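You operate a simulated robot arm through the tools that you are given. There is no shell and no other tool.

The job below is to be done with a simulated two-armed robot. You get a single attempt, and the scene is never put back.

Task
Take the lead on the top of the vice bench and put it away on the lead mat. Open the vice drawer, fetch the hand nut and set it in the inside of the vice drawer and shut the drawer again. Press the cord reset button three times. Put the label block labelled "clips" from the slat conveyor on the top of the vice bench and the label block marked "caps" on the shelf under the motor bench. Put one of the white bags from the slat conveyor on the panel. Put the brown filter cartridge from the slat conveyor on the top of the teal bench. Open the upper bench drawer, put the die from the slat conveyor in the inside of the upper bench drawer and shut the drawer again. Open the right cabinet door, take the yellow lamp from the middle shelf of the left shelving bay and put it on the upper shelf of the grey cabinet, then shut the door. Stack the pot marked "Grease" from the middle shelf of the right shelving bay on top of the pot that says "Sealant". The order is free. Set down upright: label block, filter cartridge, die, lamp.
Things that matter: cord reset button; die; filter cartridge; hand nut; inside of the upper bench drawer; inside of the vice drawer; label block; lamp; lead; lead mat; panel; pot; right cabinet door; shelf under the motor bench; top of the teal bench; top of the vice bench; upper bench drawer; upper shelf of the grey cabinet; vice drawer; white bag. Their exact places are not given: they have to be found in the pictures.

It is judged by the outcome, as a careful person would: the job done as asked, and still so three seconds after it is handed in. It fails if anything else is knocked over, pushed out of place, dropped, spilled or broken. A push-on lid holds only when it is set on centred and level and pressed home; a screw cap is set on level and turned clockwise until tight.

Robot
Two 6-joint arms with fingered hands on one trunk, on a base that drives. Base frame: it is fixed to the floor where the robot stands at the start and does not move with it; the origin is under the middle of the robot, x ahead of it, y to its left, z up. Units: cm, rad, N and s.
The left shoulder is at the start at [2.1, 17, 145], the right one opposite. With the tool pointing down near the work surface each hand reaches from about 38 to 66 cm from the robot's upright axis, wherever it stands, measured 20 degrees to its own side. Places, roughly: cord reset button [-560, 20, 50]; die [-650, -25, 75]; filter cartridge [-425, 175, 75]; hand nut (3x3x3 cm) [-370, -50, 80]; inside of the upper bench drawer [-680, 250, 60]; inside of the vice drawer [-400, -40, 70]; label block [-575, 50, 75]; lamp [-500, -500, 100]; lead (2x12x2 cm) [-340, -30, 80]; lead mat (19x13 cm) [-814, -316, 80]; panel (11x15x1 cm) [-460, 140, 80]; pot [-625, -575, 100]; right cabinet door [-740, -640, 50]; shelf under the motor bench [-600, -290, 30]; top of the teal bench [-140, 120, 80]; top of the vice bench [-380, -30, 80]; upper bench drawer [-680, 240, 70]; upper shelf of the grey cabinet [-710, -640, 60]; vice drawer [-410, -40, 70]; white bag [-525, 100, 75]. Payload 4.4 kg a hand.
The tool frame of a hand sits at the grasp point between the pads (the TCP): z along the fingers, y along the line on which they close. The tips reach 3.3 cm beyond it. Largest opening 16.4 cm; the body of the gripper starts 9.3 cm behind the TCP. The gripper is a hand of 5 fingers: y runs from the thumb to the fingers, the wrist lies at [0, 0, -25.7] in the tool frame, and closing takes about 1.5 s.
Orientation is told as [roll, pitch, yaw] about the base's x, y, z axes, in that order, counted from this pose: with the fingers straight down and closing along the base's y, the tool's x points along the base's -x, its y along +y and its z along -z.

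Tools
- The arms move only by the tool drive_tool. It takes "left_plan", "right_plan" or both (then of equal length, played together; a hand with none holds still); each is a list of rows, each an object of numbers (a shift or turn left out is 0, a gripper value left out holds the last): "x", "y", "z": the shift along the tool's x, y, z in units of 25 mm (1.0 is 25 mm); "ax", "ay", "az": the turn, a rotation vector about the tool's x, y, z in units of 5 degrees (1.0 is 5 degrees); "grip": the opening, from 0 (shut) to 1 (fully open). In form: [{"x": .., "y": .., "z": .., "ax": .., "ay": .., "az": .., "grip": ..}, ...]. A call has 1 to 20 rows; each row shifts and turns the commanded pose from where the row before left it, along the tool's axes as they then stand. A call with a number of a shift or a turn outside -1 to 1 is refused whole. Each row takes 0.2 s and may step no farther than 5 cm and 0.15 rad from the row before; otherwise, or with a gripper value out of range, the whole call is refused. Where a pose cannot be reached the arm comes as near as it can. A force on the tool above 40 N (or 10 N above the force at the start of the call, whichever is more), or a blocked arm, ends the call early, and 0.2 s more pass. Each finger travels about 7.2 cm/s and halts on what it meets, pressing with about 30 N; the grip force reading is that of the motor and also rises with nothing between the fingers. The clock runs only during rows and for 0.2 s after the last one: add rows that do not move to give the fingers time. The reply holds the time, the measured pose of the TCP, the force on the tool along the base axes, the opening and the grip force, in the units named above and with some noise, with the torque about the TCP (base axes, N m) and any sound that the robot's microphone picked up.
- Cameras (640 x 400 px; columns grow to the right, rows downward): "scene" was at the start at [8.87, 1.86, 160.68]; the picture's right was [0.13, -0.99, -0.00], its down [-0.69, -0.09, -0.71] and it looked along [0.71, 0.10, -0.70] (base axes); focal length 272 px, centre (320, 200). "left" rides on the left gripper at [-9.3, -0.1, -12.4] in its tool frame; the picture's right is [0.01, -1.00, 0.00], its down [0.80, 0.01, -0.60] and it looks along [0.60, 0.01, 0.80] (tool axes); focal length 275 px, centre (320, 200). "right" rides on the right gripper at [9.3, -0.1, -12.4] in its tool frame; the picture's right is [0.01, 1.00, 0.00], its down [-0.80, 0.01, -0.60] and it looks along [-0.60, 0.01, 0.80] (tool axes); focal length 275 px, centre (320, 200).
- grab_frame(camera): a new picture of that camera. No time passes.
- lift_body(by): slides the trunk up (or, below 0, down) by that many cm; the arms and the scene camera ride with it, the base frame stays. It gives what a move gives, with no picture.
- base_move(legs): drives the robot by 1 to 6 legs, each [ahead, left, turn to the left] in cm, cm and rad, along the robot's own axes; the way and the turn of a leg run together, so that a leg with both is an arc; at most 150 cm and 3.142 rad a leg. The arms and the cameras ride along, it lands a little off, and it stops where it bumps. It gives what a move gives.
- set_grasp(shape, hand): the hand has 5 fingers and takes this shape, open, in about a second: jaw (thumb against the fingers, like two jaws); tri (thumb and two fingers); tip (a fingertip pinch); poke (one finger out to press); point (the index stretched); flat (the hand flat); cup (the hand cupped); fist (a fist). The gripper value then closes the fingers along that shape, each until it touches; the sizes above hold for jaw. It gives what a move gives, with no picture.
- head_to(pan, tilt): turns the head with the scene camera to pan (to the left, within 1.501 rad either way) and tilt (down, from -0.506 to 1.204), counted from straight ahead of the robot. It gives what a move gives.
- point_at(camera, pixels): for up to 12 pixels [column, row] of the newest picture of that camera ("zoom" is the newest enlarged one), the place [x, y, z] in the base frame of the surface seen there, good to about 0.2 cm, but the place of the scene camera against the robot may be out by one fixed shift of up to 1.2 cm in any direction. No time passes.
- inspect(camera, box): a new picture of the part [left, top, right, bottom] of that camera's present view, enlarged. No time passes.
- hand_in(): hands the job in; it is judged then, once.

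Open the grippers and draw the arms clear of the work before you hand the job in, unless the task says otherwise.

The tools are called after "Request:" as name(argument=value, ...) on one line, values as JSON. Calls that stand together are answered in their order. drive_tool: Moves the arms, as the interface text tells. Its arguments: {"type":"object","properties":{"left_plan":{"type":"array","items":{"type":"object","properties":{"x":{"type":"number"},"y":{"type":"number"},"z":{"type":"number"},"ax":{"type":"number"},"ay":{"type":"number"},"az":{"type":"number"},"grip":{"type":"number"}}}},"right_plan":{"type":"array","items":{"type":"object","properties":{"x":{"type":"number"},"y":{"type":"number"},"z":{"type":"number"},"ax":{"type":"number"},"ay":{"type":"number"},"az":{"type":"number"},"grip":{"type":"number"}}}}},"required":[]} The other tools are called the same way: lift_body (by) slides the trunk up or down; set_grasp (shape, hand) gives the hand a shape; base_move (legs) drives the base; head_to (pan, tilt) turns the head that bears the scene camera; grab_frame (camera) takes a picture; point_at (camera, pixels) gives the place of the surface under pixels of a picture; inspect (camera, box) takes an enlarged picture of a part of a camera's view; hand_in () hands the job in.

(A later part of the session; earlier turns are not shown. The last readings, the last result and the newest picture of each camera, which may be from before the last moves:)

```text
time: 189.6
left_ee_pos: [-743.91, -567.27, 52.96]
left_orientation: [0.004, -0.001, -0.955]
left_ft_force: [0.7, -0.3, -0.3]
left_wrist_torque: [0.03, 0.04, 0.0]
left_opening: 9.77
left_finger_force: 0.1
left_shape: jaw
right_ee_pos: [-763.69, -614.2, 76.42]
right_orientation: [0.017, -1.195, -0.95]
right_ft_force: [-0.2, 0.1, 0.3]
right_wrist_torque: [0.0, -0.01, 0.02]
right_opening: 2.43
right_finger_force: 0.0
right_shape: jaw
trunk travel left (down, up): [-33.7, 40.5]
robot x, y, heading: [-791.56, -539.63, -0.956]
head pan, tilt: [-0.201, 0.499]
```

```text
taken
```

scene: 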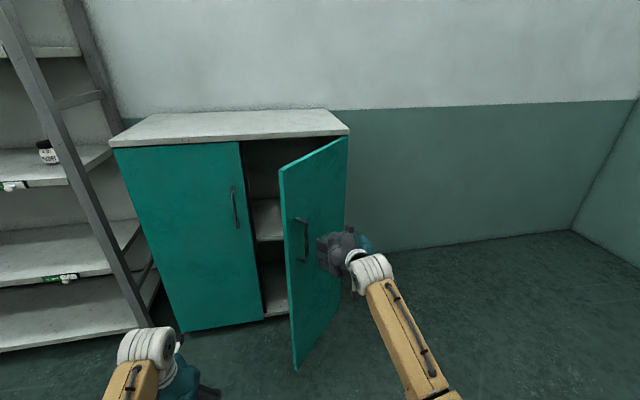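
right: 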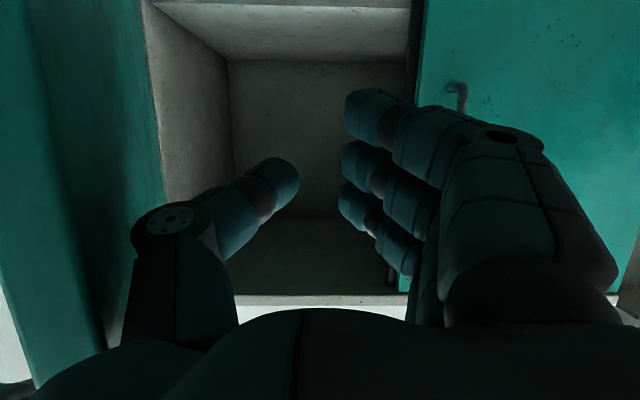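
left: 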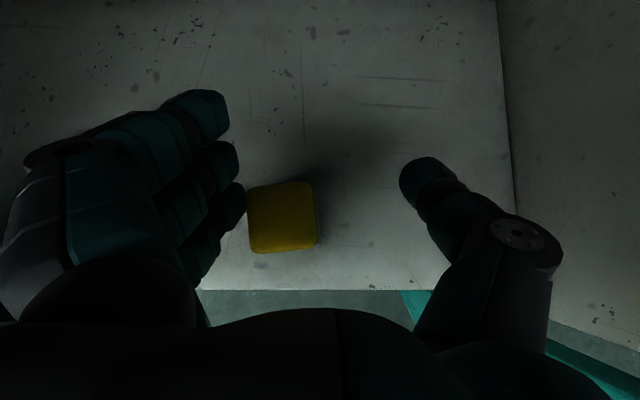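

Door at ~45°. I move diagonally ahead-left so that the fingers push the door face further out from its hinge.

Request:
base_move(legs=[[8, 12, 0]])

Request:
grab_frame(camera="scene")

```text
time: 191.0
left_ee_pos: [-729.49, -566.78, 52.81]
left_orientation: [0.003, -0.002, -0.953]
left_ft_force: [0.2, -0.3, -0.3]
left_wrist_torque: [-0.03, 0.02, -0.03]
left_opening: 9.78
left_finger_force: 0.0
left_shape: jaw
right_ee_pos: [-749.0, -613.88, 76.44]
right_orientation: [0.017, -1.193, -0.948]
right_ft_force: [0.5, 0.5, 0.4]
right_wrist_torque: [-0.01, 0.01, -0.01]
right_opening: 2.42
right_finger_force: 0.1
right_shape: jaw
trunk travel left (down, up): [-33.7, 40.5]
robot x, y, heading: [-777.12, -539.71, -0.954]
head pan, tilt: [-0.201, 0.499]
```

```text
taken
```

scene: 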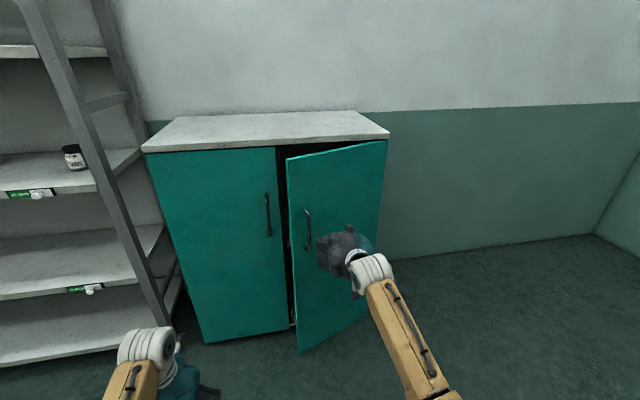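

Nearly shut. I drive 12 cm ahead, then press with slow arm steps.

Request:
base_move(legs=[[12, 0, 0]])

Request:
drive_tool(right_plan=[{"x": -0.07, "z": 0.19}, {"x": -0.07, "z": 0.19}, {"x": -0.07, "z": 0.19}, {"x": -0.07, "z": 0.19}, {"x": -0.07, "z": 0.19}, {"x": -0.07, "z": 0.19}, {"x": -0.07, "z": 0.19}, {"x": -0.07, "z": 0.19}, {"x": -0.07, "z": 0.19}, {"x": -0.07, "z": 0.19}, {"x": -0.07, "z": 0.19}, {"x": -0.07, "z": 0.19}, {"x": -0.07, "z": 0.19}, {"x": -0.07, "z": 0.19}, {"x": -0.07, "z": 0.19}, {"x": -0.07, "z": 0.19}])

Request:
grab_frame(camera="scene")

```text
time: 192.2
left_ee_pos: [-722.48, -576.55, 52.97]
left_orientation: [0.005, -0.002, -0.952]
left_ft_force: [-0.2, -0.1, 0.7]
left_wrist_torque: [0.0, 0.02, 0.0]
left_opening: 9.79
left_finger_force: 0.0
left_shape: jaw
right_ee_pos: [-742.14, -623.75, 76.41]
right_orientation: [0.019, -1.194, -0.948]
right_ft_force: [0.8, -0.6, -0.3]
right_wrist_torque: [-0.04, -0.03, -0.01]
right_opening: 2.44
right_finger_force: 0.1
right_shape: jaw
trunk travel left (down, up): [-33.7, 40.5]
robot x, y, heading: [-770.44, -549.37, -0.958]
head pan, tilt: [-0.201, 0.499]
```

```text
time: 195.6
left_ee_pos: [-722.52, -576.46, 53.05]
left_orientation: [0.004, -0.002, -0.954]
left_ft_force: [-0.4, 0.2, 0.4]
left_wrist_torque: [0.0, 0.04, 0.03]
left_opening: 9.77
left_finger_force: 0.0
left_shape: jaw
right_ee_pos: [-737.33, -629.64, 76.17]
right_orientation: [0.024, -1.192, -0.955]
right_ft_force: [-14.5, 22.9, 5.9]
right_wrist_torque: [-0.95, -0.72, 0.72]
right_opening: 2.52
right_finger_force: 0.0
right_shape: jaw
trunk travel left (down, up): [-33.7, 40.5]
robot x, y, heading: [-770.26, -549.45, -0.949]
head pan, tilt: [-0.201, 0.499]
stopped in row 16 (right hand): the force on the tool passed its limit at 47 N (the readings are from after the stop); the commanded pose is now the measured one
```

```text
taken
```

scene: 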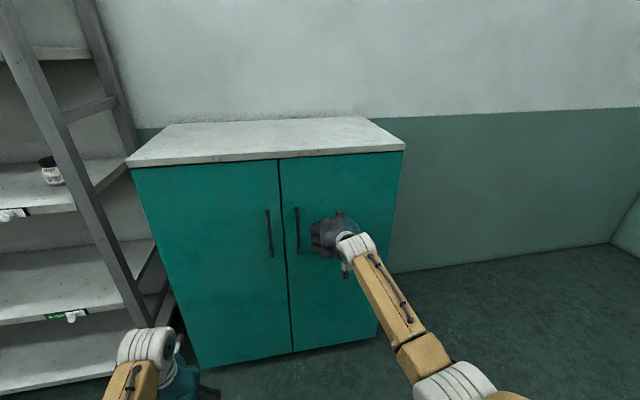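

The door is home (47 N stop). I back off and look at the door seam.

Request:
drive_tool(right_plan=[{"x": 0.2, "z": -0.6}, {"x": 0.3, "z": -0.85}, {"x": 0.3, "z": -0.85}])

Request:
base_move(legs=[[-25, 0, 0]])

Request:
inspect(camera="scene", box=[120, 100, 440, 300])

Request:
point_at(camera="zoom", pixels=[[200, 160], [240, 160], [330, 160], [360, 160], [400, 160], [440, 160]])

```text
time: 196.4
left_ee_pos: [-722.55, -576.56, 52.93]
left_orientation: [0.003, -0.001, -0.954]
left_ft_force: [0.1, -0.1, -0.4]
left_wrist_torque: [0.01, 0.03, 0.0]
left_opening: 9.76
left_finger_force: 0.0
left_shape: jaw
right_ee_pos: [-741.07, -624.94, 76.01]
right_orientation: [0.023, -1.189, -0.952]
right_ft_force: [0.2, 0.2, 0.4]
right_wrist_torque: [-0.01, -0.01, 0.02]
right_opening: 2.42
right_finger_force: 0.0
right_shape: jaw
trunk travel left (down, up): [-33.7, 40.5]
robot x, y, heading: [-769.92, -549.49, -0.954]
head pan, tilt: [-0.201, 0.499]
```

```text
time: 198.3
left_ee_pos: [-736.95, -556.15, 52.99]
left_orientation: [0.005, -0.001, -0.956]
left_ft_force: [0.2, -0.2, -0.3]
left_wrist_torque: [-0.01, 0.0, 0.01]
left_opening: 9.78
left_finger_force: 0.1
left_shape: jaw
right_ee_pos: [-755.72, -604.57, 76.18]
right_orientation: [0.025, -1.189, -0.954]
right_ft_force: [-0.2, -0.3, -0.1]
right_wrist_torque: [0.05, -0.05, 0.02]
right_opening: 2.43
right_finger_force: 0.1
right_shape: jaw
trunk travel left (down, up): [-33.7, 40.5]
robot x, y, heading: [-784.45, -528.89, -0.958]
head pan, tilt: [-0.201, 0.499]
```

```text
2.00 times, centred on (280, 200) of scene
```

zoom: 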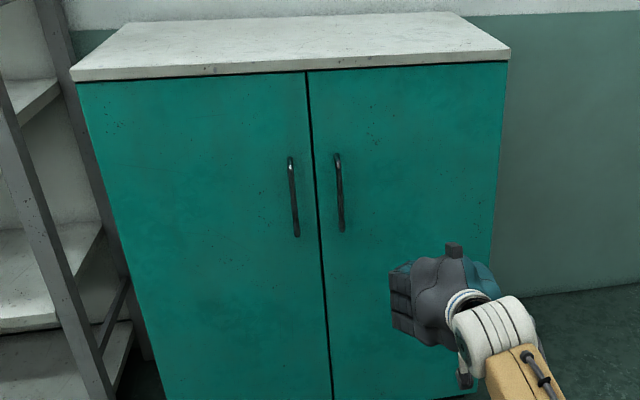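

```text
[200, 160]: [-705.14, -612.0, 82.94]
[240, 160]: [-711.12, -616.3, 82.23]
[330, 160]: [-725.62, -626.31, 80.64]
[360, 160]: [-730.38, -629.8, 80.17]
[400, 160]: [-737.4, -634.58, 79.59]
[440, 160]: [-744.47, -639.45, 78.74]
```

Both doors are flush (w≈-100). Next the pots: I fold the right hand back to pointing down near the body.

Request:
drive_tool(right_plan=[{"x": 0.7, "y": -0.16, "z": -0.2, "ay": 0.682}, {"x": 0.88, "y": -0.16, "z": -0.18, "ay": 0.682}, {"x": 0.9, "y": -0.16, "z": -0.16, "ay": 0.682}, {"x": 0.91, "y": -0.16, "z": -0.14, "ay": 0.682}, {"x": 0.92, "y": -0.16, "z": -0.12, "ay": 0.682}, {"x": 0.93, "y": -0.16, "z": -0.1, "ay": 0.682}, {"x": 0.94, "y": -0.16, "z": -0.08, "ay": 0.682}, {"x": 0.945, "y": -0.16, "z": -0.06, "ay": 0.682}, {"x": 0.95, "y": -0.16, "z": -0.04, "ay": 0.682}, {"x": 0.95, "y": -0.16, "z": -0.02, "ay": 0.682}, {"x": 0.95, "y": -0.16, "z": 0, "ay": 0.682}, {"x": 0.95, "y": -0.16, "z": 0.02, "ay": 0.682}, {"x": 0.95, "y": -0.16, "z": 0.04, "ay": 0.682}, {"x": 0.95, "y": -0.16, "z": 0.06, "ay": 0.682}, {"x": 0.945, "y": -0.16, "z": 0.08, "ay": 0.682}, {"x": 0.94, "y": -0.16, "z": 0.1, "ay": 0.682}, {"x": 0.935, "y": -0.16, "z": 0.12, "ay": 0.682}, {"x": 0.93, "y": -0.16, "z": 0.14, "ay": 0.682}, {"x": 0.92, "y": -0.16, "z": 0.16, "ay": 0.682}, {"x": 0.91, "y": -0.16, "z": 0.18, "ay": 0.682}])

```text
time: 202.5
left_ee_pos: [-737.14, -556.05, 53.05]
left_orientation: [0.005, -0.003, -0.955]
left_ft_force: [-0.3, -0.5, 0.4]
left_wrist_torque: [-0.02, -0.02, -0.02]
left_opening: 9.75
left_finger_force: 0.0
left_shape: jaw
right_ee_pos: [-784.04, -578.9, 50.29]
right_orientation: [0.009, 0.001, -0.934]
right_ft_force: [-0.1, 0.0, -0.4]
right_wrist_torque: [0.03, 0.0, 0.02]
right_opening: 2.44
right_finger_force: 0.0
right_shape: jaw
trunk travel left (down, up): [-33.7, 40.5]
robot x, y, heading: [-784.46, -528.53, -0.959]
head pan, tilt: [-0.201, 0.499]
```

I raise the trunk 15 cm, strafe left in front of the right bay, then pitch the left hand to 75° with the TCP 80 cm ahead at z≈99.

Request:
lift_body(by=15)

Request:
base_move(legs=[[0, 87, 0]])

Request:
drive_tool(left_plan=[{"x": -0.68, "z": -0.24, "ay": -0.75}, {"x": -0.77, "z": -0.23, "ay": -0.75}, {"x": -0.8, "z": -0.22, "ay": -0.75}, {"x": -0.82, "z": -0.21, "ay": -0.75}, {"x": -0.84, "z": -0.2, "ay": -0.75}, {"x": -0.86, "z": -0.19, "ay": -0.75}, {"x": -0.87, "z": -0.175, "ay": -0.75}, {"x": -0.88, "z": -0.16, "ay": -0.75}, {"x": -0.89, "z": -0.145, "ay": -0.75}, {"x": -0.9, "z": -0.13, "ay": -0.75}, {"x": -0.91, "z": -0.115, "ay": -0.75}, {"x": -0.92, "z": -0.1, "ay": -0.75}, {"x": -0.93, "z": -0.08, "ay": -0.75}, {"x": -0.935, "z": -0.06, "ay": -0.75}, {"x": -0.94, "z": -0.045, "ay": -0.75}, {"x": -0.94, "z": -0.03, "ay": -0.75}, {"x": -0.94, "z": -0.01, "ay": -0.75, "grip": 1.0}, {"x": -0.94, "z": 0.01, "ay": -0.75}, {"x": -0.94, "z": 0.03, "ay": -0.75}, {"x": -0.93, "z": 0.045, "ay": -0.75}])

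Request:
head_to(pan=0.1, tilt=0.5)

Request:
grab_frame(camera="scene")

Request:
grab_frame(camera="left")

```text
time: 204.2
left_ee_pos: [-737.03, -556.17, 67.87]
left_orientation: [0.005, 0.0, -0.954]
left_ft_force: [-0.4, -0.4, 0.5]
left_wrist_torque: [-0.01, 0.01, 0.02]
left_opening: 9.77
left_finger_force: 0.1
left_shape: jaw
right_ee_pos: [-784.05, -579.18, 65.28]
right_orientation: [0.009, 0.001, -0.934]
right_ft_force: [0.2, 0.6, 0.0]
right_wrist_torque: [-0.01, -0.01, 0.0]
right_opening: 2.42
right_finger_force: 0.0
right_shape: jaw
trunk travel left (down, up): [-48.7, 25.5]
robot x, y, heading: [-784.48, -528.6, -0.954]
head pan, tilt: [-0.201, 0.499]
```

```text
time: 208.8
left_ee_pos: [-665.59, -505.24, 67.96]
left_orientation: [0.003, -0.002, -0.95]
left_ft_force: [0.0, -0.1, -0.1]
left_wrist_torque: [-0.02, 0.02, 0.01]
left_opening: 9.76
left_finger_force: 0.1
left_shape: jaw
right_ee_pos: [-712.62, -528.61, 65.26]
right_orientation: [0.008, 0.001, -0.929]
right_ft_force: [0.6, 0.1, 0.7]
right_wrist_torque: [0.0, 0.0, 0.0]
right_opening: 2.42
right_finger_force: 0.1
right_shape: jaw
trunk travel left (down, up): [-48.7, 25.5]
robot x, y, heading: [-713.26, -478.02, -0.952]
head pan, tilt: [-0.201, 0.499]
```

```text
time: 213.0
left_ee_pos: [-647.62, -530.59, 98.07]
left_orientation: [0.017, -1.312, -0.968]
left_ft_force: [-0.1, 0.4, -0.5]
left_wrist_torque: [0.0, 0.0, 0.01]
left_opening: 16.39
left_finger_force: 0.0
left_shape: jaw
right_ee_pos: [-712.52, -528.48, 65.19]
right_orientation: [0.008, 0.003, -0.927]
right_ft_force: [-0.6, 0.0, 0.0]
right_wrist_torque: [-0.01, -0.02, -0.02]
right_opening: 2.46
right_finger_force: 0.0
right_shape: jaw
trunk travel left (down, up): [-48.7, 25.5]
robot x, y, heading: [-713.36, -477.89, -0.951]
head pan, tilt: [-0.201, 0.499]
```

```text
time: 213.8
left_ee_pos: [-647.71, -530.57, 98.06]
left_orientation: [0.016, -1.31, -0.965]
left_ft_force: [0.4, -0.5, -0.4]
left_wrist_torque: [0.0, 0.01, 0.0]
left_opening: 16.36
left_finger_force: 0.0
left_shape: jaw
right_ee_pos: [-712.61, -528.66, 65.2]
right_orientation: [0.01, 0.002, -0.93]
right_ft_force: [0.1, -0.5, 0.0]
right_wrist_torque: [-0.03, 0.03, 0.01]
right_opening: 2.42
right_finger_force: 0.0
right_shape: jaw
trunk travel left (down, up): [-48.7, 25.5]
robot x, y, heading: [-713.2, -478.18, -0.954]
head pan, tilt: [0.099, 0.499]
```

```text
taken
```

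scene: 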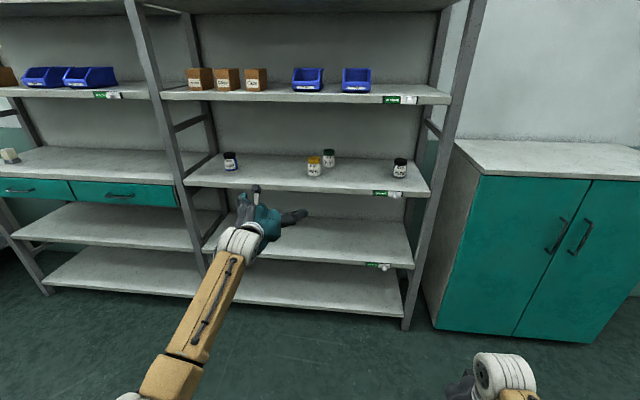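

```text
taken
```

left: 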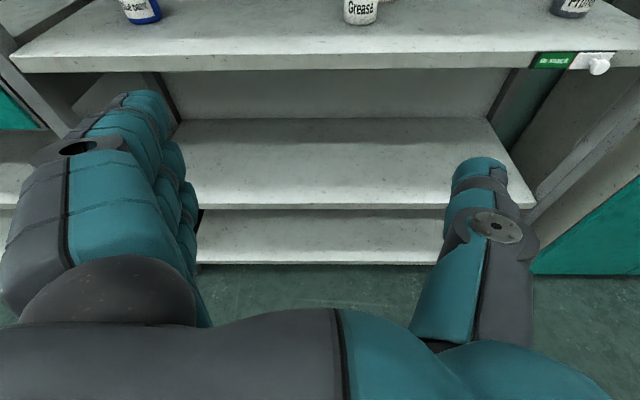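

The left camera sees the Grease pot at (361,10). I zoom the scene to read the pot behind it and measure all pots.

Request:
inspect(camera="scene", box=[290, 140, 360, 184])

Request:
point_at(camera="left", pixels=[[361, 10], [346, 10], [376, 10], [361, 22], [350, 60], [130, 66], [500, 66]])

Request:
point_at(camera="scene", pixels=[[314, 171], [308, 170], [320, 170], [314, 162], [314, 158], [329, 152], [329, 158], [323, 158], [334, 158]])

```text
9.09 times, centred on (325, 162) of scene
```

zoom: 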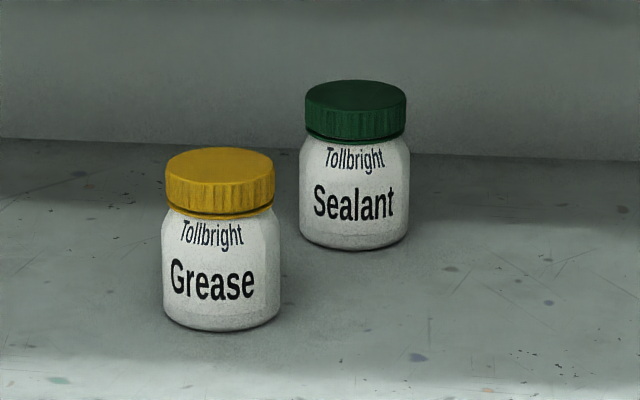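

```text
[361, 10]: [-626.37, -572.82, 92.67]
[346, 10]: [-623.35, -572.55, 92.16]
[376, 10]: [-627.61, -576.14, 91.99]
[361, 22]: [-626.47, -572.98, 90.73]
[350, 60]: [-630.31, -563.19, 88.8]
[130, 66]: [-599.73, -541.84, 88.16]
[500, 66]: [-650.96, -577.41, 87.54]
```

```text
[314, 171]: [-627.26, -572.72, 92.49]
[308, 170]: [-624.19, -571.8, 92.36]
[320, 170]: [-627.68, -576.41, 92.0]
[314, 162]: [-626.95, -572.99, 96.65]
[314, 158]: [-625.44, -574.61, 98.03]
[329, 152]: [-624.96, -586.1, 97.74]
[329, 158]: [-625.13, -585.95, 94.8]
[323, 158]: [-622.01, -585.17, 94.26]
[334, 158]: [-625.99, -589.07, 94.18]
```

Labels confirmed. Grease pot centre ≈(-624.7,-575.2), Sealant ≈(-623.4,-588.4). I drive 36 cm ahead and 6.5 cm right, leaving ~14 cm to go.

Request:
base_move(legs=[[36, -6.5, 0]])

Request:
grab_frame(camera="left")

```text
time: 216.2
left_ee_pos: [-632.42, -563.52, 98.02]
left_orientation: [0.018, -1.309, -0.968]
left_ft_force: [0.0, -0.2, -0.1]
left_wrist_torque: [0.04, 0.01, -0.01]
left_opening: 16.39
left_finger_force: 0.0
left_shape: jaw
right_ee_pos: [-697.22, -561.45, 65.26]
right_orientation: [0.01, 0.004, -0.931]
right_ft_force: [0.1, -0.2, 0.5]
right_wrist_torque: [0.01, 0.02, -0.02]
right_opening: 2.45
right_finger_force: 0.0
right_shape: jaw
trunk travel left (down, up): [-48.7, 25.5]
robot x, y, heading: [-698.38, -511.17, -0.952]
head pan, tilt: [0.099, 0.499]
```

```text
taken
```

left: 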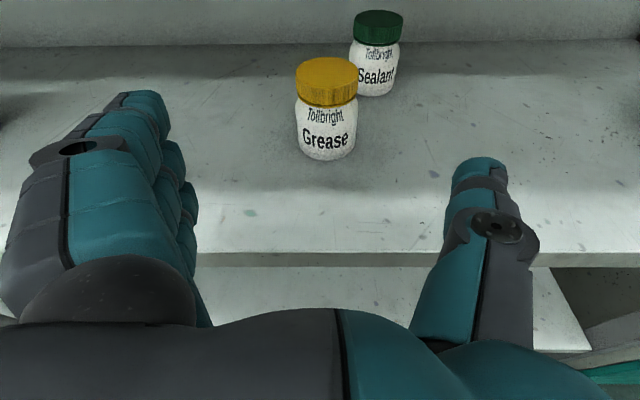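

Well centred. I measure the Grease and Sealant pots with the left camera.

Request:
point_at(camera="left", pixels=[[327, 75], [327, 95], [327, 140], [300, 135], [353, 135], [310, 62], [345, 62], [380, 22], [380, 85], [400, 70], [325, 158], [353, 70]])

```text
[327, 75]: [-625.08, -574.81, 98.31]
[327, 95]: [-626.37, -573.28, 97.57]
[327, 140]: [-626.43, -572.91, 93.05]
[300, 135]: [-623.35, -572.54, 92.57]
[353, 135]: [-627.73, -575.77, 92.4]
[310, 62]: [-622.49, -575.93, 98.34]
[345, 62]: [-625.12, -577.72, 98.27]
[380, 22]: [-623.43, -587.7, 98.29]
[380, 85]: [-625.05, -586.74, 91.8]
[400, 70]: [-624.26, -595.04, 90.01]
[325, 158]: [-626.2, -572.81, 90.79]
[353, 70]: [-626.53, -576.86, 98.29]
```

Pot top z 98.3, shelf 90.0. I drive 10 cm ahead and re-check.

Request:
base_move(legs=[[10, 0, 0]])

Request:
grab_frame(camera="left")

Request:
point_at(camera="left", pixels=[[320, 130], [320, 190], [320, 170], [370, 60], [330, 110]])

```text
time: 217.3
left_ee_pos: [-626.6, -571.74, 97.91]
left_orientation: [0.017, -1.309, -0.966]
left_ft_force: [0.6, -0.7, -1.0]
left_wrist_torque: [-0.03, -0.02, -0.01]
left_opening: 16.39
left_finger_force: 0.0
left_shape: jaw
right_ee_pos: [-691.37, -569.63, 65.13]
right_orientation: [0.008, 0.002, -0.93]
right_ft_force: [0.2, 0.6, 0.1]
right_wrist_torque: [0.06, 0.0, 0.01]
right_opening: 2.45
right_finger_force: 0.1
right_shape: jaw
trunk travel left (down, up): [-48.7, 25.5]
robot x, y, heading: [-692.56, -519.05, -0.953]
head pan, tilt: [0.099, 0.499]
```

```text
taken
```

left: 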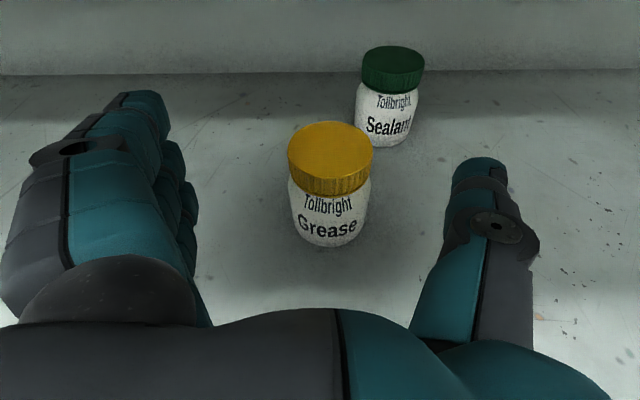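

```text
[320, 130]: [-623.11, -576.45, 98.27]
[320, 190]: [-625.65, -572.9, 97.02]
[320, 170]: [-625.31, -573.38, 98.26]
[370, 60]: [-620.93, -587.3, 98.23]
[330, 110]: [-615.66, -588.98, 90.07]
```

I query both lid centres: Grease (330,150), Sealant (393,61).

Request:
point_at(camera="left", pixels=[[330, 149], [292, 150], [370, 150], [330, 124], [330, 174], [393, 61], [366, 62], [421, 62], [393, 48], [393, 75]])

```text
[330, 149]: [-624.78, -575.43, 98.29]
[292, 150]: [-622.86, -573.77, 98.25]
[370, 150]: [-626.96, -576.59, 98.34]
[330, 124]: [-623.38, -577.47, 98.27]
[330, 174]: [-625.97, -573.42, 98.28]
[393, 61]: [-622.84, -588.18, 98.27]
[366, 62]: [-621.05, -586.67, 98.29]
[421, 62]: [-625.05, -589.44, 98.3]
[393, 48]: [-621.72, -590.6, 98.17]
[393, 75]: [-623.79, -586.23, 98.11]
```

Offsets known: Grease centre (-624.8,-575.35), Sealant (-622.9,-588.2). I go 4 cm ahead, 0.6 right, then down to z 95.5.

Request:
drive_tool(left_plan=[{"x": -0.206, "y": -0.114, "z": 0.768}, {"x": -0.206, "y": -0.114, "z": 0.768}, {"x": 0.3, "z": 0.08}, {"x": 0.3, "z": 0.08}, {"x": 0.3, "z": 0.08}, {}])

Request:
grab_frame(camera="left")

```text
time: 218.7
left_ee_pos: [-624.8, -575.3, 95.79]
left_orientation: [0.017, -1.308, -0.965]
left_ft_force: [0.0, -0.1, 0.2]
left_wrist_torque: [-0.01, 0.0, 0.01]
left_opening: 16.38
left_finger_force: 0.1
left_shape: jaw
right_ee_pos: [-691.5, -569.7, 65.33]
right_orientation: [0.009, 0.003, -0.929]
right_ft_force: [0.3, -0.6, 0.4]
right_wrist_torque: [0.0, -0.03, 0.03]
right_opening: 2.41
right_finger_force: 0.0
right_shape: jaw
trunk travel left (down, up): [-48.7, 25.5]
robot x, y, heading: [-692.2, -519.13, -0.948]
head pan, tilt: [0.099, 0.499]
```

```text
taken
```

left: 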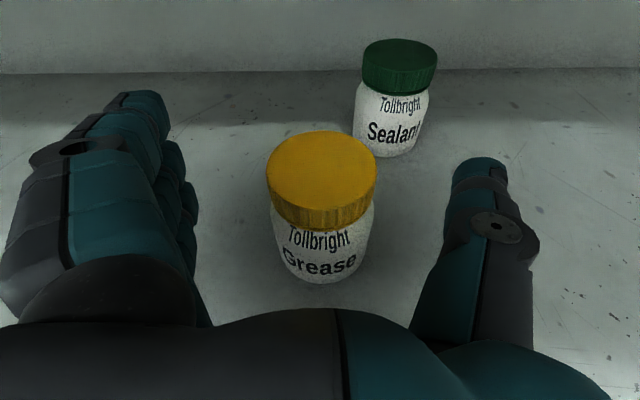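

TCP is at the pot's axis. I close the hand.

Request:
drive_tool(left_plan=[{"grip": 0.4}, {"grip": 0.2}, {"grip": 0.0}, {"grip": 0.0}, {"grip": 0.0}, {"grip": 0.0}, {"grip": 0.0}, {"grip": 0.0}, {"grip": 0.0}])

Request:
grab_frame(camera="left")

```text
time: 220.7
left_ee_pos: [-624.84, -575.22, 95.92]
left_orientation: [0.018, -1.312, -0.968]
left_ft_force: [1.1, 0.8, 3.5]
left_wrist_torque: [0.03, -0.16, 0.01]
left_opening: 4.87
left_finger_force: 29.6
left_shape: jaw
right_ee_pos: [-691.4, -569.53, 65.24]
right_orientation: [0.009, 0.003, -0.929]
right_ft_force: [0.0, -0.2, 0.7]
right_wrist_torque: [-0.01, 0.0, 0.02]
right_opening: 2.42
right_finger_force: 0.1
right_shape: jaw
trunk travel left (down, up): [-48.7, 25.5]
robot x, y, heading: [-692.06, -519.23, -0.951]
head pan, tilt: [0.099, 0.499]
```

```text
taken
```

left: 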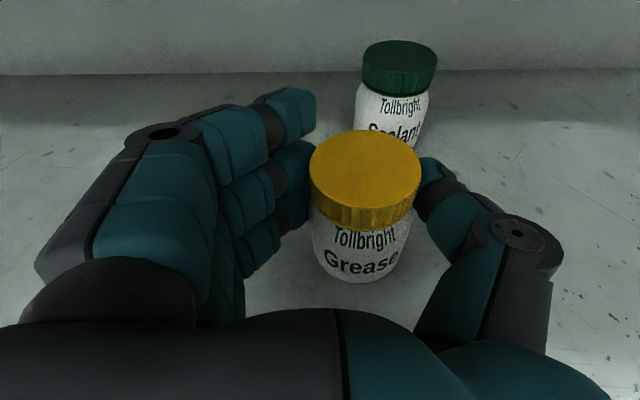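

Gripped; the pot shifted a bit toward the thumb. I measure the lid's present centre relative to the TCP, then lift.

Request:
point_at(camera="left", pixels=[[365, 168], [313, 168], [418, 168], [365, 134], [365, 203], [399, 58]])

Request:
drive_tool(left_plan=[{"x": -0.5, "z": -0.13}, {"x": -0.9, "z": -0.24}, {"x": -0.9, "z": -0.24}, {"x": -0.9, "z": -0.24}, {"x": -0.6, "z": -0.16}, {}])

Request:
grab_frame(camera="left")

```text
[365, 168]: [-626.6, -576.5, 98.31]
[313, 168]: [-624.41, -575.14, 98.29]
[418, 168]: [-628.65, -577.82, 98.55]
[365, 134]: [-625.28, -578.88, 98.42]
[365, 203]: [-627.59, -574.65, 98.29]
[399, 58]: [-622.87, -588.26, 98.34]
```

```text
time: 222.1
left_ee_pos: [-624.85, -575.3, 105.56]
left_orientation: [0.017, -1.308, -0.967]
left_ft_force: [0.1, 0.6, -1.7]
left_wrist_torque: [0.02, -0.02, 0.02]
left_opening: 4.85
left_finger_force: 30.2
left_shape: jaw
right_ee_pos: [-691.42, -569.47, 65.21]
right_orientation: [0.008, 0.001, -0.928]
right_ft_force: [0.2, 0.0, -0.8]
right_wrist_torque: [0.0, 0.0, 0.01]
right_opening: 2.45
right_finger_force: 0.0
right_shape: jaw
trunk travel left (down, up): [-48.7, 25.5]
robot x, y, heading: [-692.43, -519.23, -0.951]
head pan, tilt: [0.099, 0.499]
```

```text
taken
```

left: 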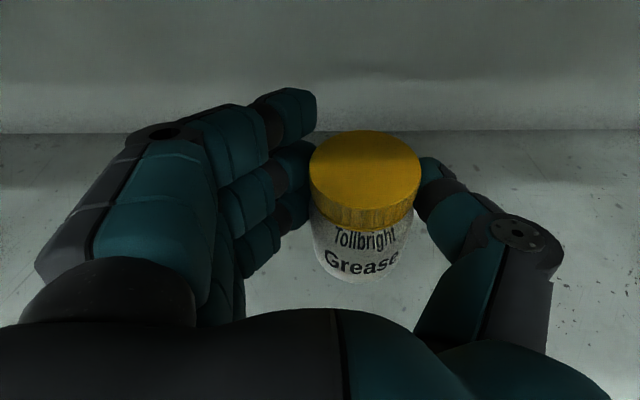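

Pot offset from TCP: 2.2 cm right, 0.2 ahead. I raise 1 cm more, shift 3.6 right, and drive 9 cm ahead.

Request:
drive_tool(left_plan=[{"x": -0.4, "z": -0.1}, {"y": -0.72}, {"y": -0.72}, {}])

Request:
base_move(legs=[[9, 0, 0]])

Request:
grab_frame(camera="left")

Request:
grab_frame(camera="scene")

```text
time: 223.1
left_ee_pos: [-627.69, -577.27, 106.58]
left_orientation: [0.019, -1.31, -0.968]
left_ft_force: [0.3, 0.2, -1.5]
left_wrist_torque: [0.02, -0.05, 0.04]
left_opening: 4.86
left_finger_force: 29.6
left_shape: jaw
right_ee_pos: [-691.38, -569.59, 65.33]
right_orientation: [0.008, 0.001, -0.929]
right_ft_force: [-0.5, 0.2, 0.8]
right_wrist_torque: [0.01, 0.0, 0.04]
right_opening: 2.42
right_finger_force: 0.1
right_shape: jaw
trunk travel left (down, up): [-48.7, 25.5]
robot x, y, heading: [-692.39, -519.47, -0.948]
head pan, tilt: [0.099, 0.499]
```

```text
time: 224.2
left_ee_pos: [-622.41, -584.84, 106.44]
left_orientation: [0.018, -1.305, -0.968]
left_ft_force: [0.4, -0.5, -2.0]
left_wrist_torque: [0.02, -0.01, 0.0]
left_opening: 4.84
left_finger_force: 30.0
left_shape: jaw
right_ee_pos: [-686.12, -577.23, 65.17]
right_orientation: [0.008, 0.003, -0.929]
right_ft_force: [1.5, -0.6, -0.6]
right_wrist_torque: [0.04, 0.03, 0.01]
right_opening: 2.44
right_finger_force: 0.1
right_shape: jaw
trunk travel left (down, up): [-48.7, 25.5]
robot x, y, heading: [-687.23, -526.59, -0.951]
head pan, tilt: [0.099, 0.499]
```

```text
taken
```

left: 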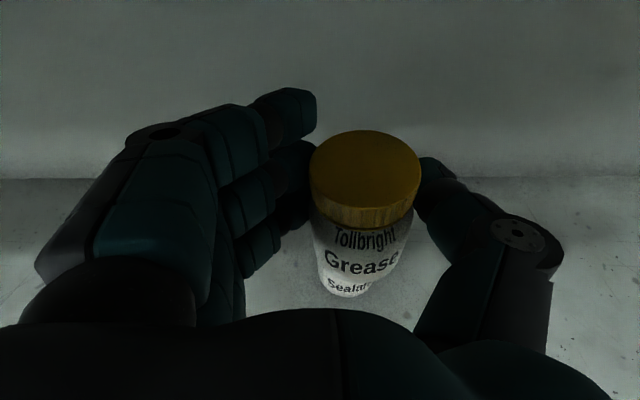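

```text
taken
```

scene: 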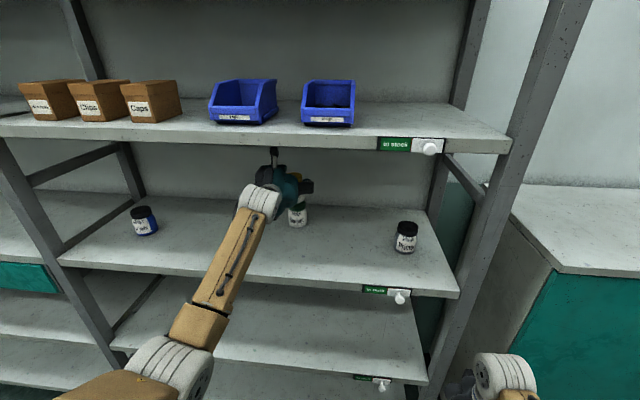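

The Sealant pot is right below. I fine-tune 2.3 cm ahead, then measure both pots again.

Request:
drive_tool(left_plan=[{"x": -0.12, "y": -0.035, "z": 0.445}, {"x": -0.12, "y": -0.035, "z": 0.445}, {}])

Request:
grab_frame(camera="left")

Request:
point_at(camera="left", pixels=[[313, 168], [418, 168], [365, 134], [365, 203], [355, 260], [345, 290], [350, 300]])

Request:
inspect(camera="scene", box=[240, 140, 340, 240])

```text
time: 225.0
left_ee_pos: [-621.18, -586.7, 106.52]
left_orientation: [0.018, -1.308, -0.967]
left_ft_force: [-0.2, 0.2, -1.3]
left_wrist_torque: [0.03, 0.01, -0.01]
left_opening: 4.86
left_finger_force: 30.0
left_shape: jaw
right_ee_pos: [-686.3, -577.02, 65.18]
right_orientation: [0.009, 0.002, -0.929]
right_ft_force: [0.3, -0.2, 0.3]
right_wrist_torque: [-0.02, 0.03, 0.03]
right_opening: 2.44
right_finger_force: 0.1
right_shape: jaw
trunk travel left (down, up): [-48.7, 25.5]
robot x, y, heading: [-686.82, -526.53, -0.951]
head pan, tilt: [0.099, 0.499]
```

```text
taken
```

left: 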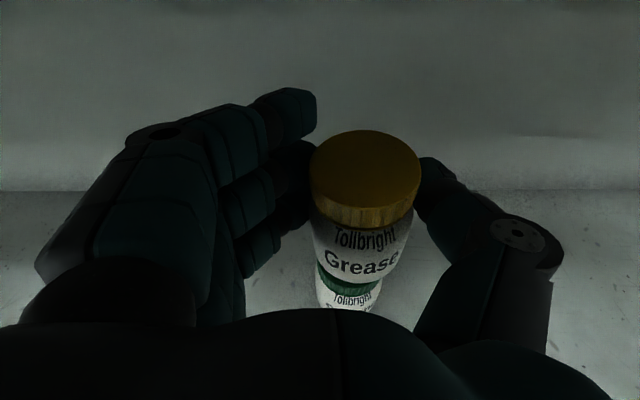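

```text
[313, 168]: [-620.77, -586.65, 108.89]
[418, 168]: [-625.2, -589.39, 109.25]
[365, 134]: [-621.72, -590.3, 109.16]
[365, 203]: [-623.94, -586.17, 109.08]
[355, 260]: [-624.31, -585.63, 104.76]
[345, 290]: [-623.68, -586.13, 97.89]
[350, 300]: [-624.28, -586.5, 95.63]
```

```text
4.00 times, centred on (290, 190) of scene
```

zoom: 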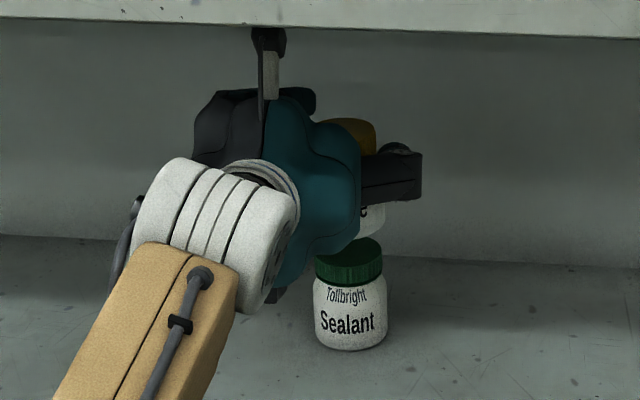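

Lid centres coincide within 0.2 cm. I lower 2 cm, then in small steps until contact.

Request:
drive_tool(left_plan=[{"x": 0.386, "z": 0.104}, {"x": 0.3, "z": 0.08}, {}])

Request:
drive_tool(left_plan=[{"x": 0.1, "z": 0.026}, {"x": 0.1, "z": 0.026}, {}])

```text
time: 225.8
left_ee_pos: [-621.23, -586.64, 104.7]
left_orientation: [0.018, -1.309, -0.966]
left_ft_force: [0.8, 0.1, -1.3]
left_wrist_torque: [0.03, -0.04, -0.03]
left_opening: 4.82
left_finger_force: 30.2
left_shape: jaw
right_ee_pos: [-686.19, -576.99, 65.3]
right_orientation: [0.009, 0.001, -0.931]
right_ft_force: [0.3, 0.4, 0.3]
right_wrist_torque: [-0.02, 0.02, 0.0]
right_opening: 2.42
right_finger_force: 0.1
right_shape: jaw
trunk travel left (down, up): [-48.7, 25.5]
robot x, y, heading: [-686.76, -526.41, -0.957]
head pan, tilt: [0.099, 0.499]
```

```text
time: 226.6
left_ee_pos: [-621.2, -586.64, 104.19]
left_orientation: [0.017, -1.309, -0.967]
left_ft_force: [-0.7, 0.1, -1.9]
left_wrist_torque: [0.03, -0.06, 0.0]
left_opening: 4.86
left_finger_force: 29.6
left_shape: jaw
right_ee_pos: [-686.16, -577.01, 65.23]
right_orientation: [0.009, 0.002, -0.931]
right_ft_force: [-0.7, 0.5, -0.2]
right_wrist_torque: [-0.01, 0.02, 0.01]
right_opening: 2.43
right_finger_force: 0.0
right_shape: jaw
trunk travel left (down, up): [-48.7, 25.5]
robot x, y, heading: [-687.07, -526.38, -0.954]
head pan, tilt: [0.099, 0.499]
```

No contact yet at z 104.2; small further steps.

Request:
drive_tool(left_plan=[{"x": 0.06, "z": 0.016}, {"x": 0.06, "z": 0.016}, {}])

Request:
grab_frame(camera="left")

```text
time: 227.4
left_ee_pos: [-621.27, -586.69, 104.07]
left_orientation: [0.018, -1.313, -0.966]
left_ft_force: [0.3, -0.6, 0.2]
left_wrist_torque: [0.03, -0.08, 0.03]
left_opening: 4.88
left_finger_force: 29.6
left_shape: jaw
right_ee_pos: [-686.16, -577.08, 65.29]
right_orientation: [0.008, 0.001, -0.932]
right_ft_force: [0.0, 0.2, 0.1]
right_wrist_torque: [-0.01, 0.0, -0.01]
right_opening: 2.43
right_finger_force: 0.0
right_shape: jaw
trunk travel left (down, up): [-48.7, 25.5]
robot x, y, heading: [-686.95, -526.66, -0.952]
head pan, tilt: [0.099, 0.499]
```

```text
taken
```

left: 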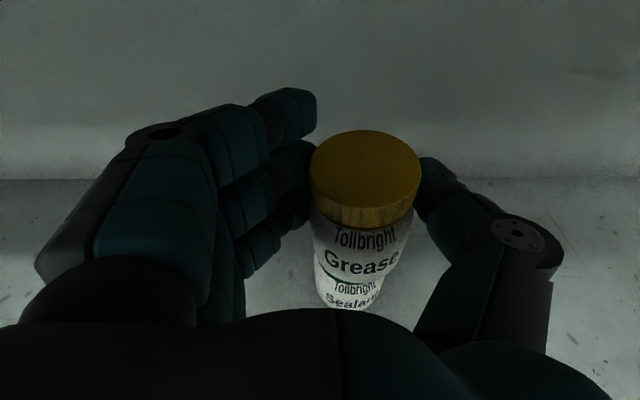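

Contact begins. One more 0.15 cm step, then check.

Request:
drive_tool(left_plan=[{"x": 0.06, "z": 0.016}, {}])

```text
time: 228.0
left_ee_pos: [-621.26, -586.67, 104.14]
left_orientation: [0.019, -1.312, -0.968]
left_ft_force: [-0.1, -1.0, 6.1]
left_wrist_torque: [0.01, -0.13, -0.01]
left_opening: 4.87
left_finger_force: 29.8
left_shape: jaw
right_ee_pos: [-686.24, -576.97, 65.29]
right_orientation: [0.008, 0.0, -0.931]
right_ft_force: [-0.3, -0.6, 0.2]
right_wrist_torque: [0.0, 0.0, 0.02]
right_opening: 2.43
right_finger_force: 0.1
right_shape: jaw
trunk travel left (down, up): [-48.7, 25.5]
robot x, y, heading: [-687.13, -526.27, -0.956]
head pan, tilt: [0.099, 0.499]
```

Seated with 6 N. I release slowly.

Request:
drive_tool(left_plan=[{"grip": 0.32}, {"grip": 0.36}, {"grip": 0.4}, {"grip": 0.5}, {"grip": 0.6}, {"grip": 0.8}, {"grip": 1.0}, {"grip": 1.0}, {"grip": 1.0}, {"grip": 1.0}])

Request:
grab_frame(camera="left")

```text
time: 230.2
left_ee_pos: [-621.17, -586.75, 103.81]
left_orientation: [0.019, -1.31, -0.967]
left_ft_force: [0.2, -0.2, 0.2]
left_wrist_torque: [0.01, 0.01, -0.02]
left_opening: 16.4
left_finger_force: 0.0
left_shape: jaw
right_ee_pos: [-686.19, -576.89, 65.32]
right_orientation: [0.007, 0.001, -0.93]
right_ft_force: [-0.6, -0.4, 0.0]
right_wrist_torque: [0.0, -0.02, 0.0]
right_opening: 2.43
right_finger_force: 0.2
right_shape: jaw
trunk travel left (down, up): [-48.7, 25.5]
robot x, y, heading: [-687.56, -526.48, -0.956]
head pan, tilt: [0.099, 0.499]
```

```text
taken
```

left: 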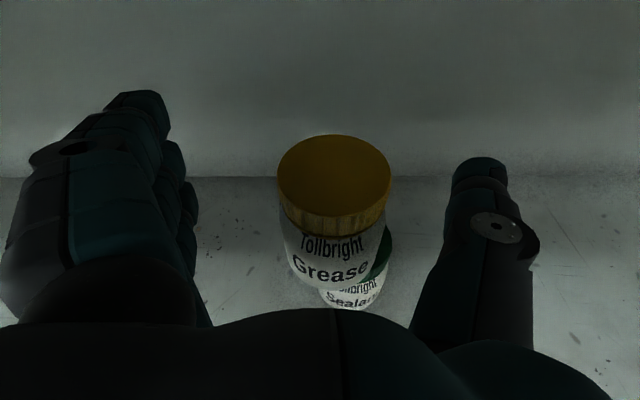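

On release the Grease pot shifted a little left. I measure how far it is off the Sealant pot.

Request:
point_at(camera="left", pixels=[[281, 172], [388, 172], [334, 140], [334, 207], [388, 260], [340, 270], [350, 300]])

Request:
inspect(camera="scene", box=[240, 140, 340, 240])

```text
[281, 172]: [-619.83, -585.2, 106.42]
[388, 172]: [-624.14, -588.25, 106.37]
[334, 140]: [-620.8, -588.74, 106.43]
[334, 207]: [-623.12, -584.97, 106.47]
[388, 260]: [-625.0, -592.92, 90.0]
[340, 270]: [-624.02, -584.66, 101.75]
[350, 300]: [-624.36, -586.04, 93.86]
```

```text
4.00 times, centred on (290, 190) of scene
```

zoom: 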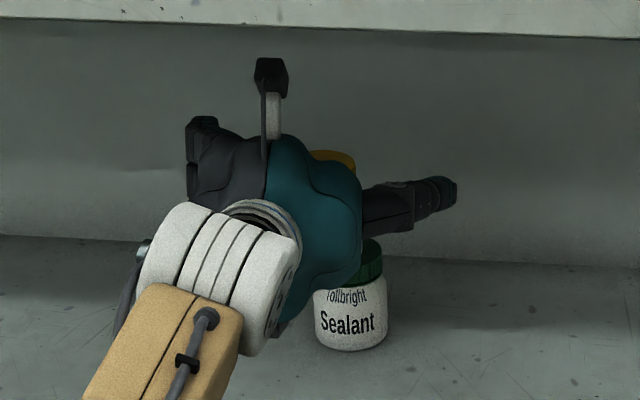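

It is level but 1.7 cm off-centre (1.6 left, 0.7 near). I half close the hand and nudge it right and ahead with the row of fingers, watching the camera.

Request:
drive_tool(left_plan=[{"grip": 0.5}, {"grip": 0.5}, {"grip": 0.5}, {"grip": 0.5}, {"grip": 0.5}, {"grip": 0.5}])

Request:
grab_frame(camera="left")

```text
time: 231.6
left_ee_pos: [-621.28, -586.78, 103.81]
left_orientation: [0.018, -1.31, -0.966]
left_ft_force: [0.6, 0.1, 0.1]
left_wrist_torque: [0.01, 0.0, 0.0]
left_opening: 8.28
left_finger_force: 0.0
left_shape: jaw
right_ee_pos: [-686.21, -577.07, 65.22]
right_orientation: [0.008, 0.001, -0.931]
right_ft_force: [-0.1, 0.4, -0.1]
right_wrist_torque: [0.02, 0.01, 0.03]
right_opening: 2.42
right_finger_force: 0.0
right_shape: jaw
trunk travel left (down, up): [-48.7, 25.5]
robot x, y, heading: [-687.22, -526.93, -0.952]
head pan, tilt: [0.099, 0.499]
```

```text
taken
```

left: 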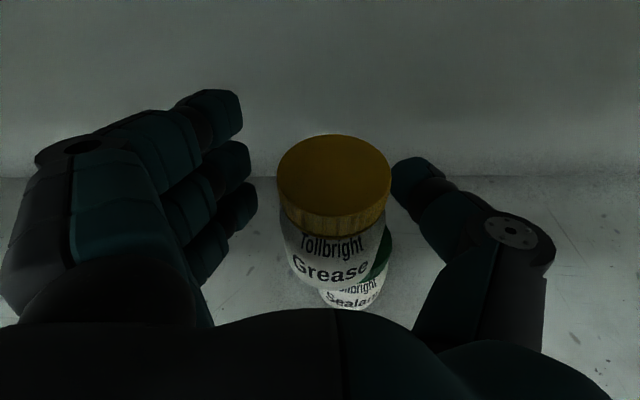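

Fingers are ~1.4 cm left of the pot. I move the hand right 2.9 cm slowly.

Request:
drive_tool(left_plan=[{"y": -0.2}, {"y": -0.2}, {"y": -0.15}, {"y": -0.15}, {"y": -0.15}, {"y": -0.1}, {"y": -0.1}, {"y": -0.1}, {}])

Request:
grab_frame(camera="left")

```text
time: 233.6
left_ee_pos: [-623.56, -588.43, 103.74]
left_orientation: [0.017, -1.31, -0.967]
left_ft_force: [0.4, -0.1, -0.4]
left_wrist_torque: [0.02, -0.01, 0.01]
left_opening: 8.31
left_finger_force: 0.1
left_shape: jaw
right_ee_pos: [-686.2, -577.04, 65.28]
right_orientation: [0.008, 0.002, -0.929]
right_ft_force: [-0.9, -0.7, 1.0]
right_wrist_torque: [-0.01, 0.0, 0.02]
right_opening: 2.43
right_finger_force: 0.1
right_shape: jaw
trunk travel left (down, up): [-48.7, 25.5]
robot x, y, heading: [-687.05, -526.53, -0.952]
head pan, tilt: [0.099, 0.499]
```

```text
taken
```

left: 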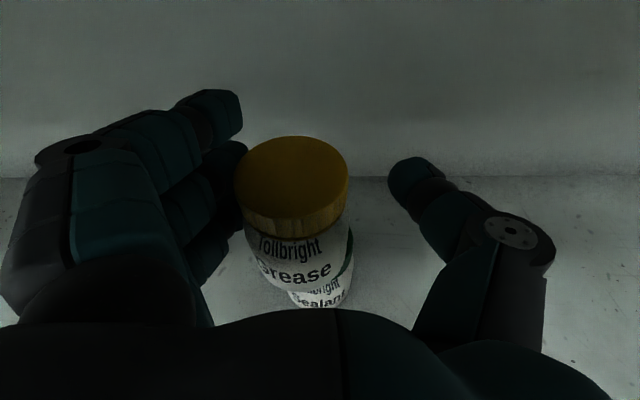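

Fingers seem to be just at the pot. I measure the lid centre again.

Request:
point_at(camera="left", pixels=[[237, 178], [345, 178], [291, 140], [291, 212], [345, 235]])

```text
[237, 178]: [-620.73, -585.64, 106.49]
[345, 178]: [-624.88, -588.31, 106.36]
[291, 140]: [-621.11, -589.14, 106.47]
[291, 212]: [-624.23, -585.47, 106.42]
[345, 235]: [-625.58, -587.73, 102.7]
```

It moved ~0.9 cm; 0.7 remains. I push 0.7 cm further.

Request:
drive_tool(left_plan=[{"y": -0.1}, {"y": -0.1}, {"y": -0.08}, {}])

Request:
grab_frame(camera="left")

Request:
point_at(camera="left", pixels=[[237, 178], [345, 178], [291, 140], [291, 212]])

```text
time: 234.6
left_ee_pos: [-624.19, -588.86, 103.72]
left_orientation: [0.017, -1.307, -0.965]
left_ft_force: [0.5, -0.3, -0.1]
left_wrist_torque: [0.0, -0.02, -0.02]
left_opening: 8.31
left_finger_force: 0.2
left_shape: jaw
right_ee_pos: [-686.16, -577.05, 65.25]
right_orientation: [0.009, 0.002, -0.93]
right_ft_force: [0.8, 0.7, 0.2]
right_wrist_torque: [0.0, 0.03, 0.01]
right_opening: 2.42
right_finger_force: 0.1
right_shape: jaw
trunk travel left (down, up): [-48.7, 25.5]
robot x, y, heading: [-686.61, -526.57, -0.953]
head pan, tilt: [0.099, 0.499]
```

```text
taken
```

left: 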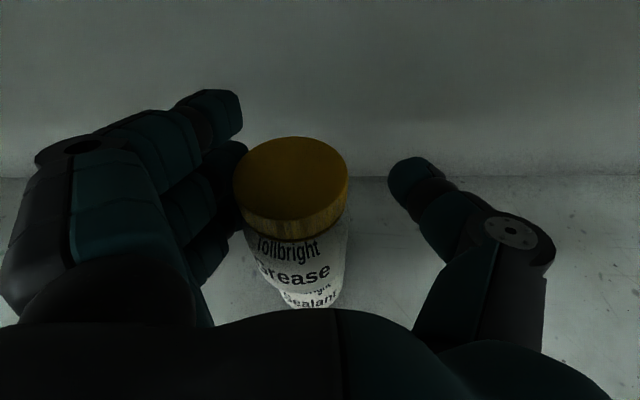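

```text
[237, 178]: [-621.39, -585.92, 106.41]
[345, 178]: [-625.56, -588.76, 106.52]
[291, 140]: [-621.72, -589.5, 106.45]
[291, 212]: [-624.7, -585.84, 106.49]
```

Now centred laterally, 0.9 cm near: stable. I move the fingers off to the left, open, and draw straight back.

Request:
drive_tool(left_plan=[{"y": 0.2}, {"y": 0.3, "grip": 1.0}, {"y": 0.3}, {"grip": 1.0}, {"grip": 1.0}, {"grip": 1.0}, {"x": 0.1, "z": -0.4}, {"x": 0.15, "z": -0.6}])

Request:
grab_frame(camera="left")

```text
time: 236.4
left_ee_pos: [-624.08, -585.63, 103.89]
left_orientation: [0.015, -1.31, -0.966]
left_ft_force: [0.8, 0.8, 0.0]
left_wrist_torque: [0.01, -0.03, -0.01]
left_opening: 16.39
left_finger_force: 0.0
left_shape: jaw
right_ee_pos: [-686.16, -576.99, 65.22]
right_orientation: [0.01, 0.002, -0.93]
right_ft_force: [-0.7, -0.4, -0.2]
right_wrist_torque: [0.03, 0.0, 0.02]
right_opening: 2.43
right_finger_force: 0.0
right_shape: jaw
trunk travel left (down, up): [-48.7, 25.5]
robot x, y, heading: [-687.05, -526.65, -0.949]
head pan, tilt: [0.099, 0.499]
```

```text
taken
```

left: 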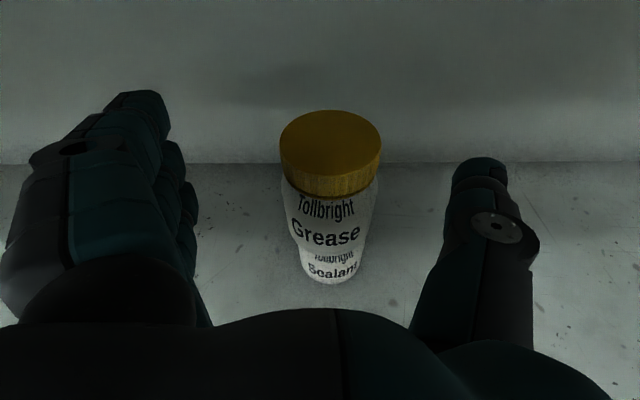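

Neatly stacked. I back the base out 45 cm and check.

Request:
base_move(legs=[[-46, 0, 0]])

Request:
grab_frame(camera="scene")

Request:
inspect(camera="scene", box=[260, 120, 420, 220])

```text
time: 239.2
left_ee_pos: [-650.89, -547.77, 103.87]
left_orientation: [0.017, -1.31, -0.965]
left_ft_force: [0.4, 0.0, 0.6]
left_wrist_torque: [0.02, 0.02, 0.01]
left_opening: 16.41
left_finger_force: 0.0
left_shape: jaw
right_ee_pos: [-713.02, -539.2, 65.27]
right_orientation: [0.009, 0.001, -0.928]
right_ft_force: [0.1, -0.1, 0.2]
right_wrist_torque: [-0.03, -0.03, 0.01]
right_opening: 2.45
right_finger_force: 0.0
right_shape: jaw
trunk travel left (down, up): [-48.7, 25.5]
robot x, y, heading: [-713.81, -488.66, -0.95]
head pan, tilt: [0.099, 0.499]
```

```text
taken
```

scene: 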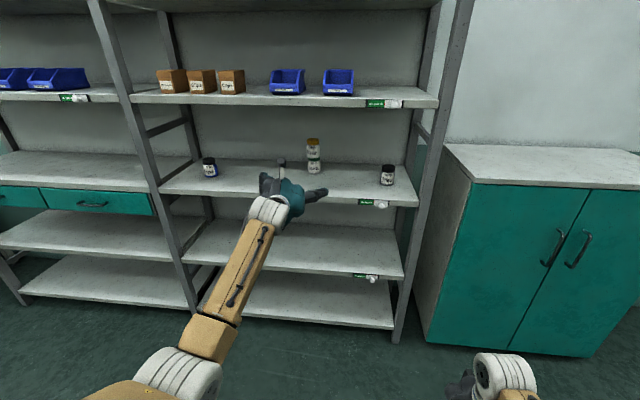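

```text
4.00 times, centred on (340, 170) of scene
```

zoom: 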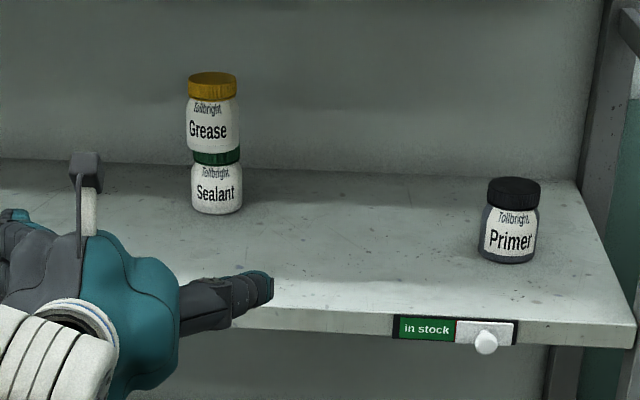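

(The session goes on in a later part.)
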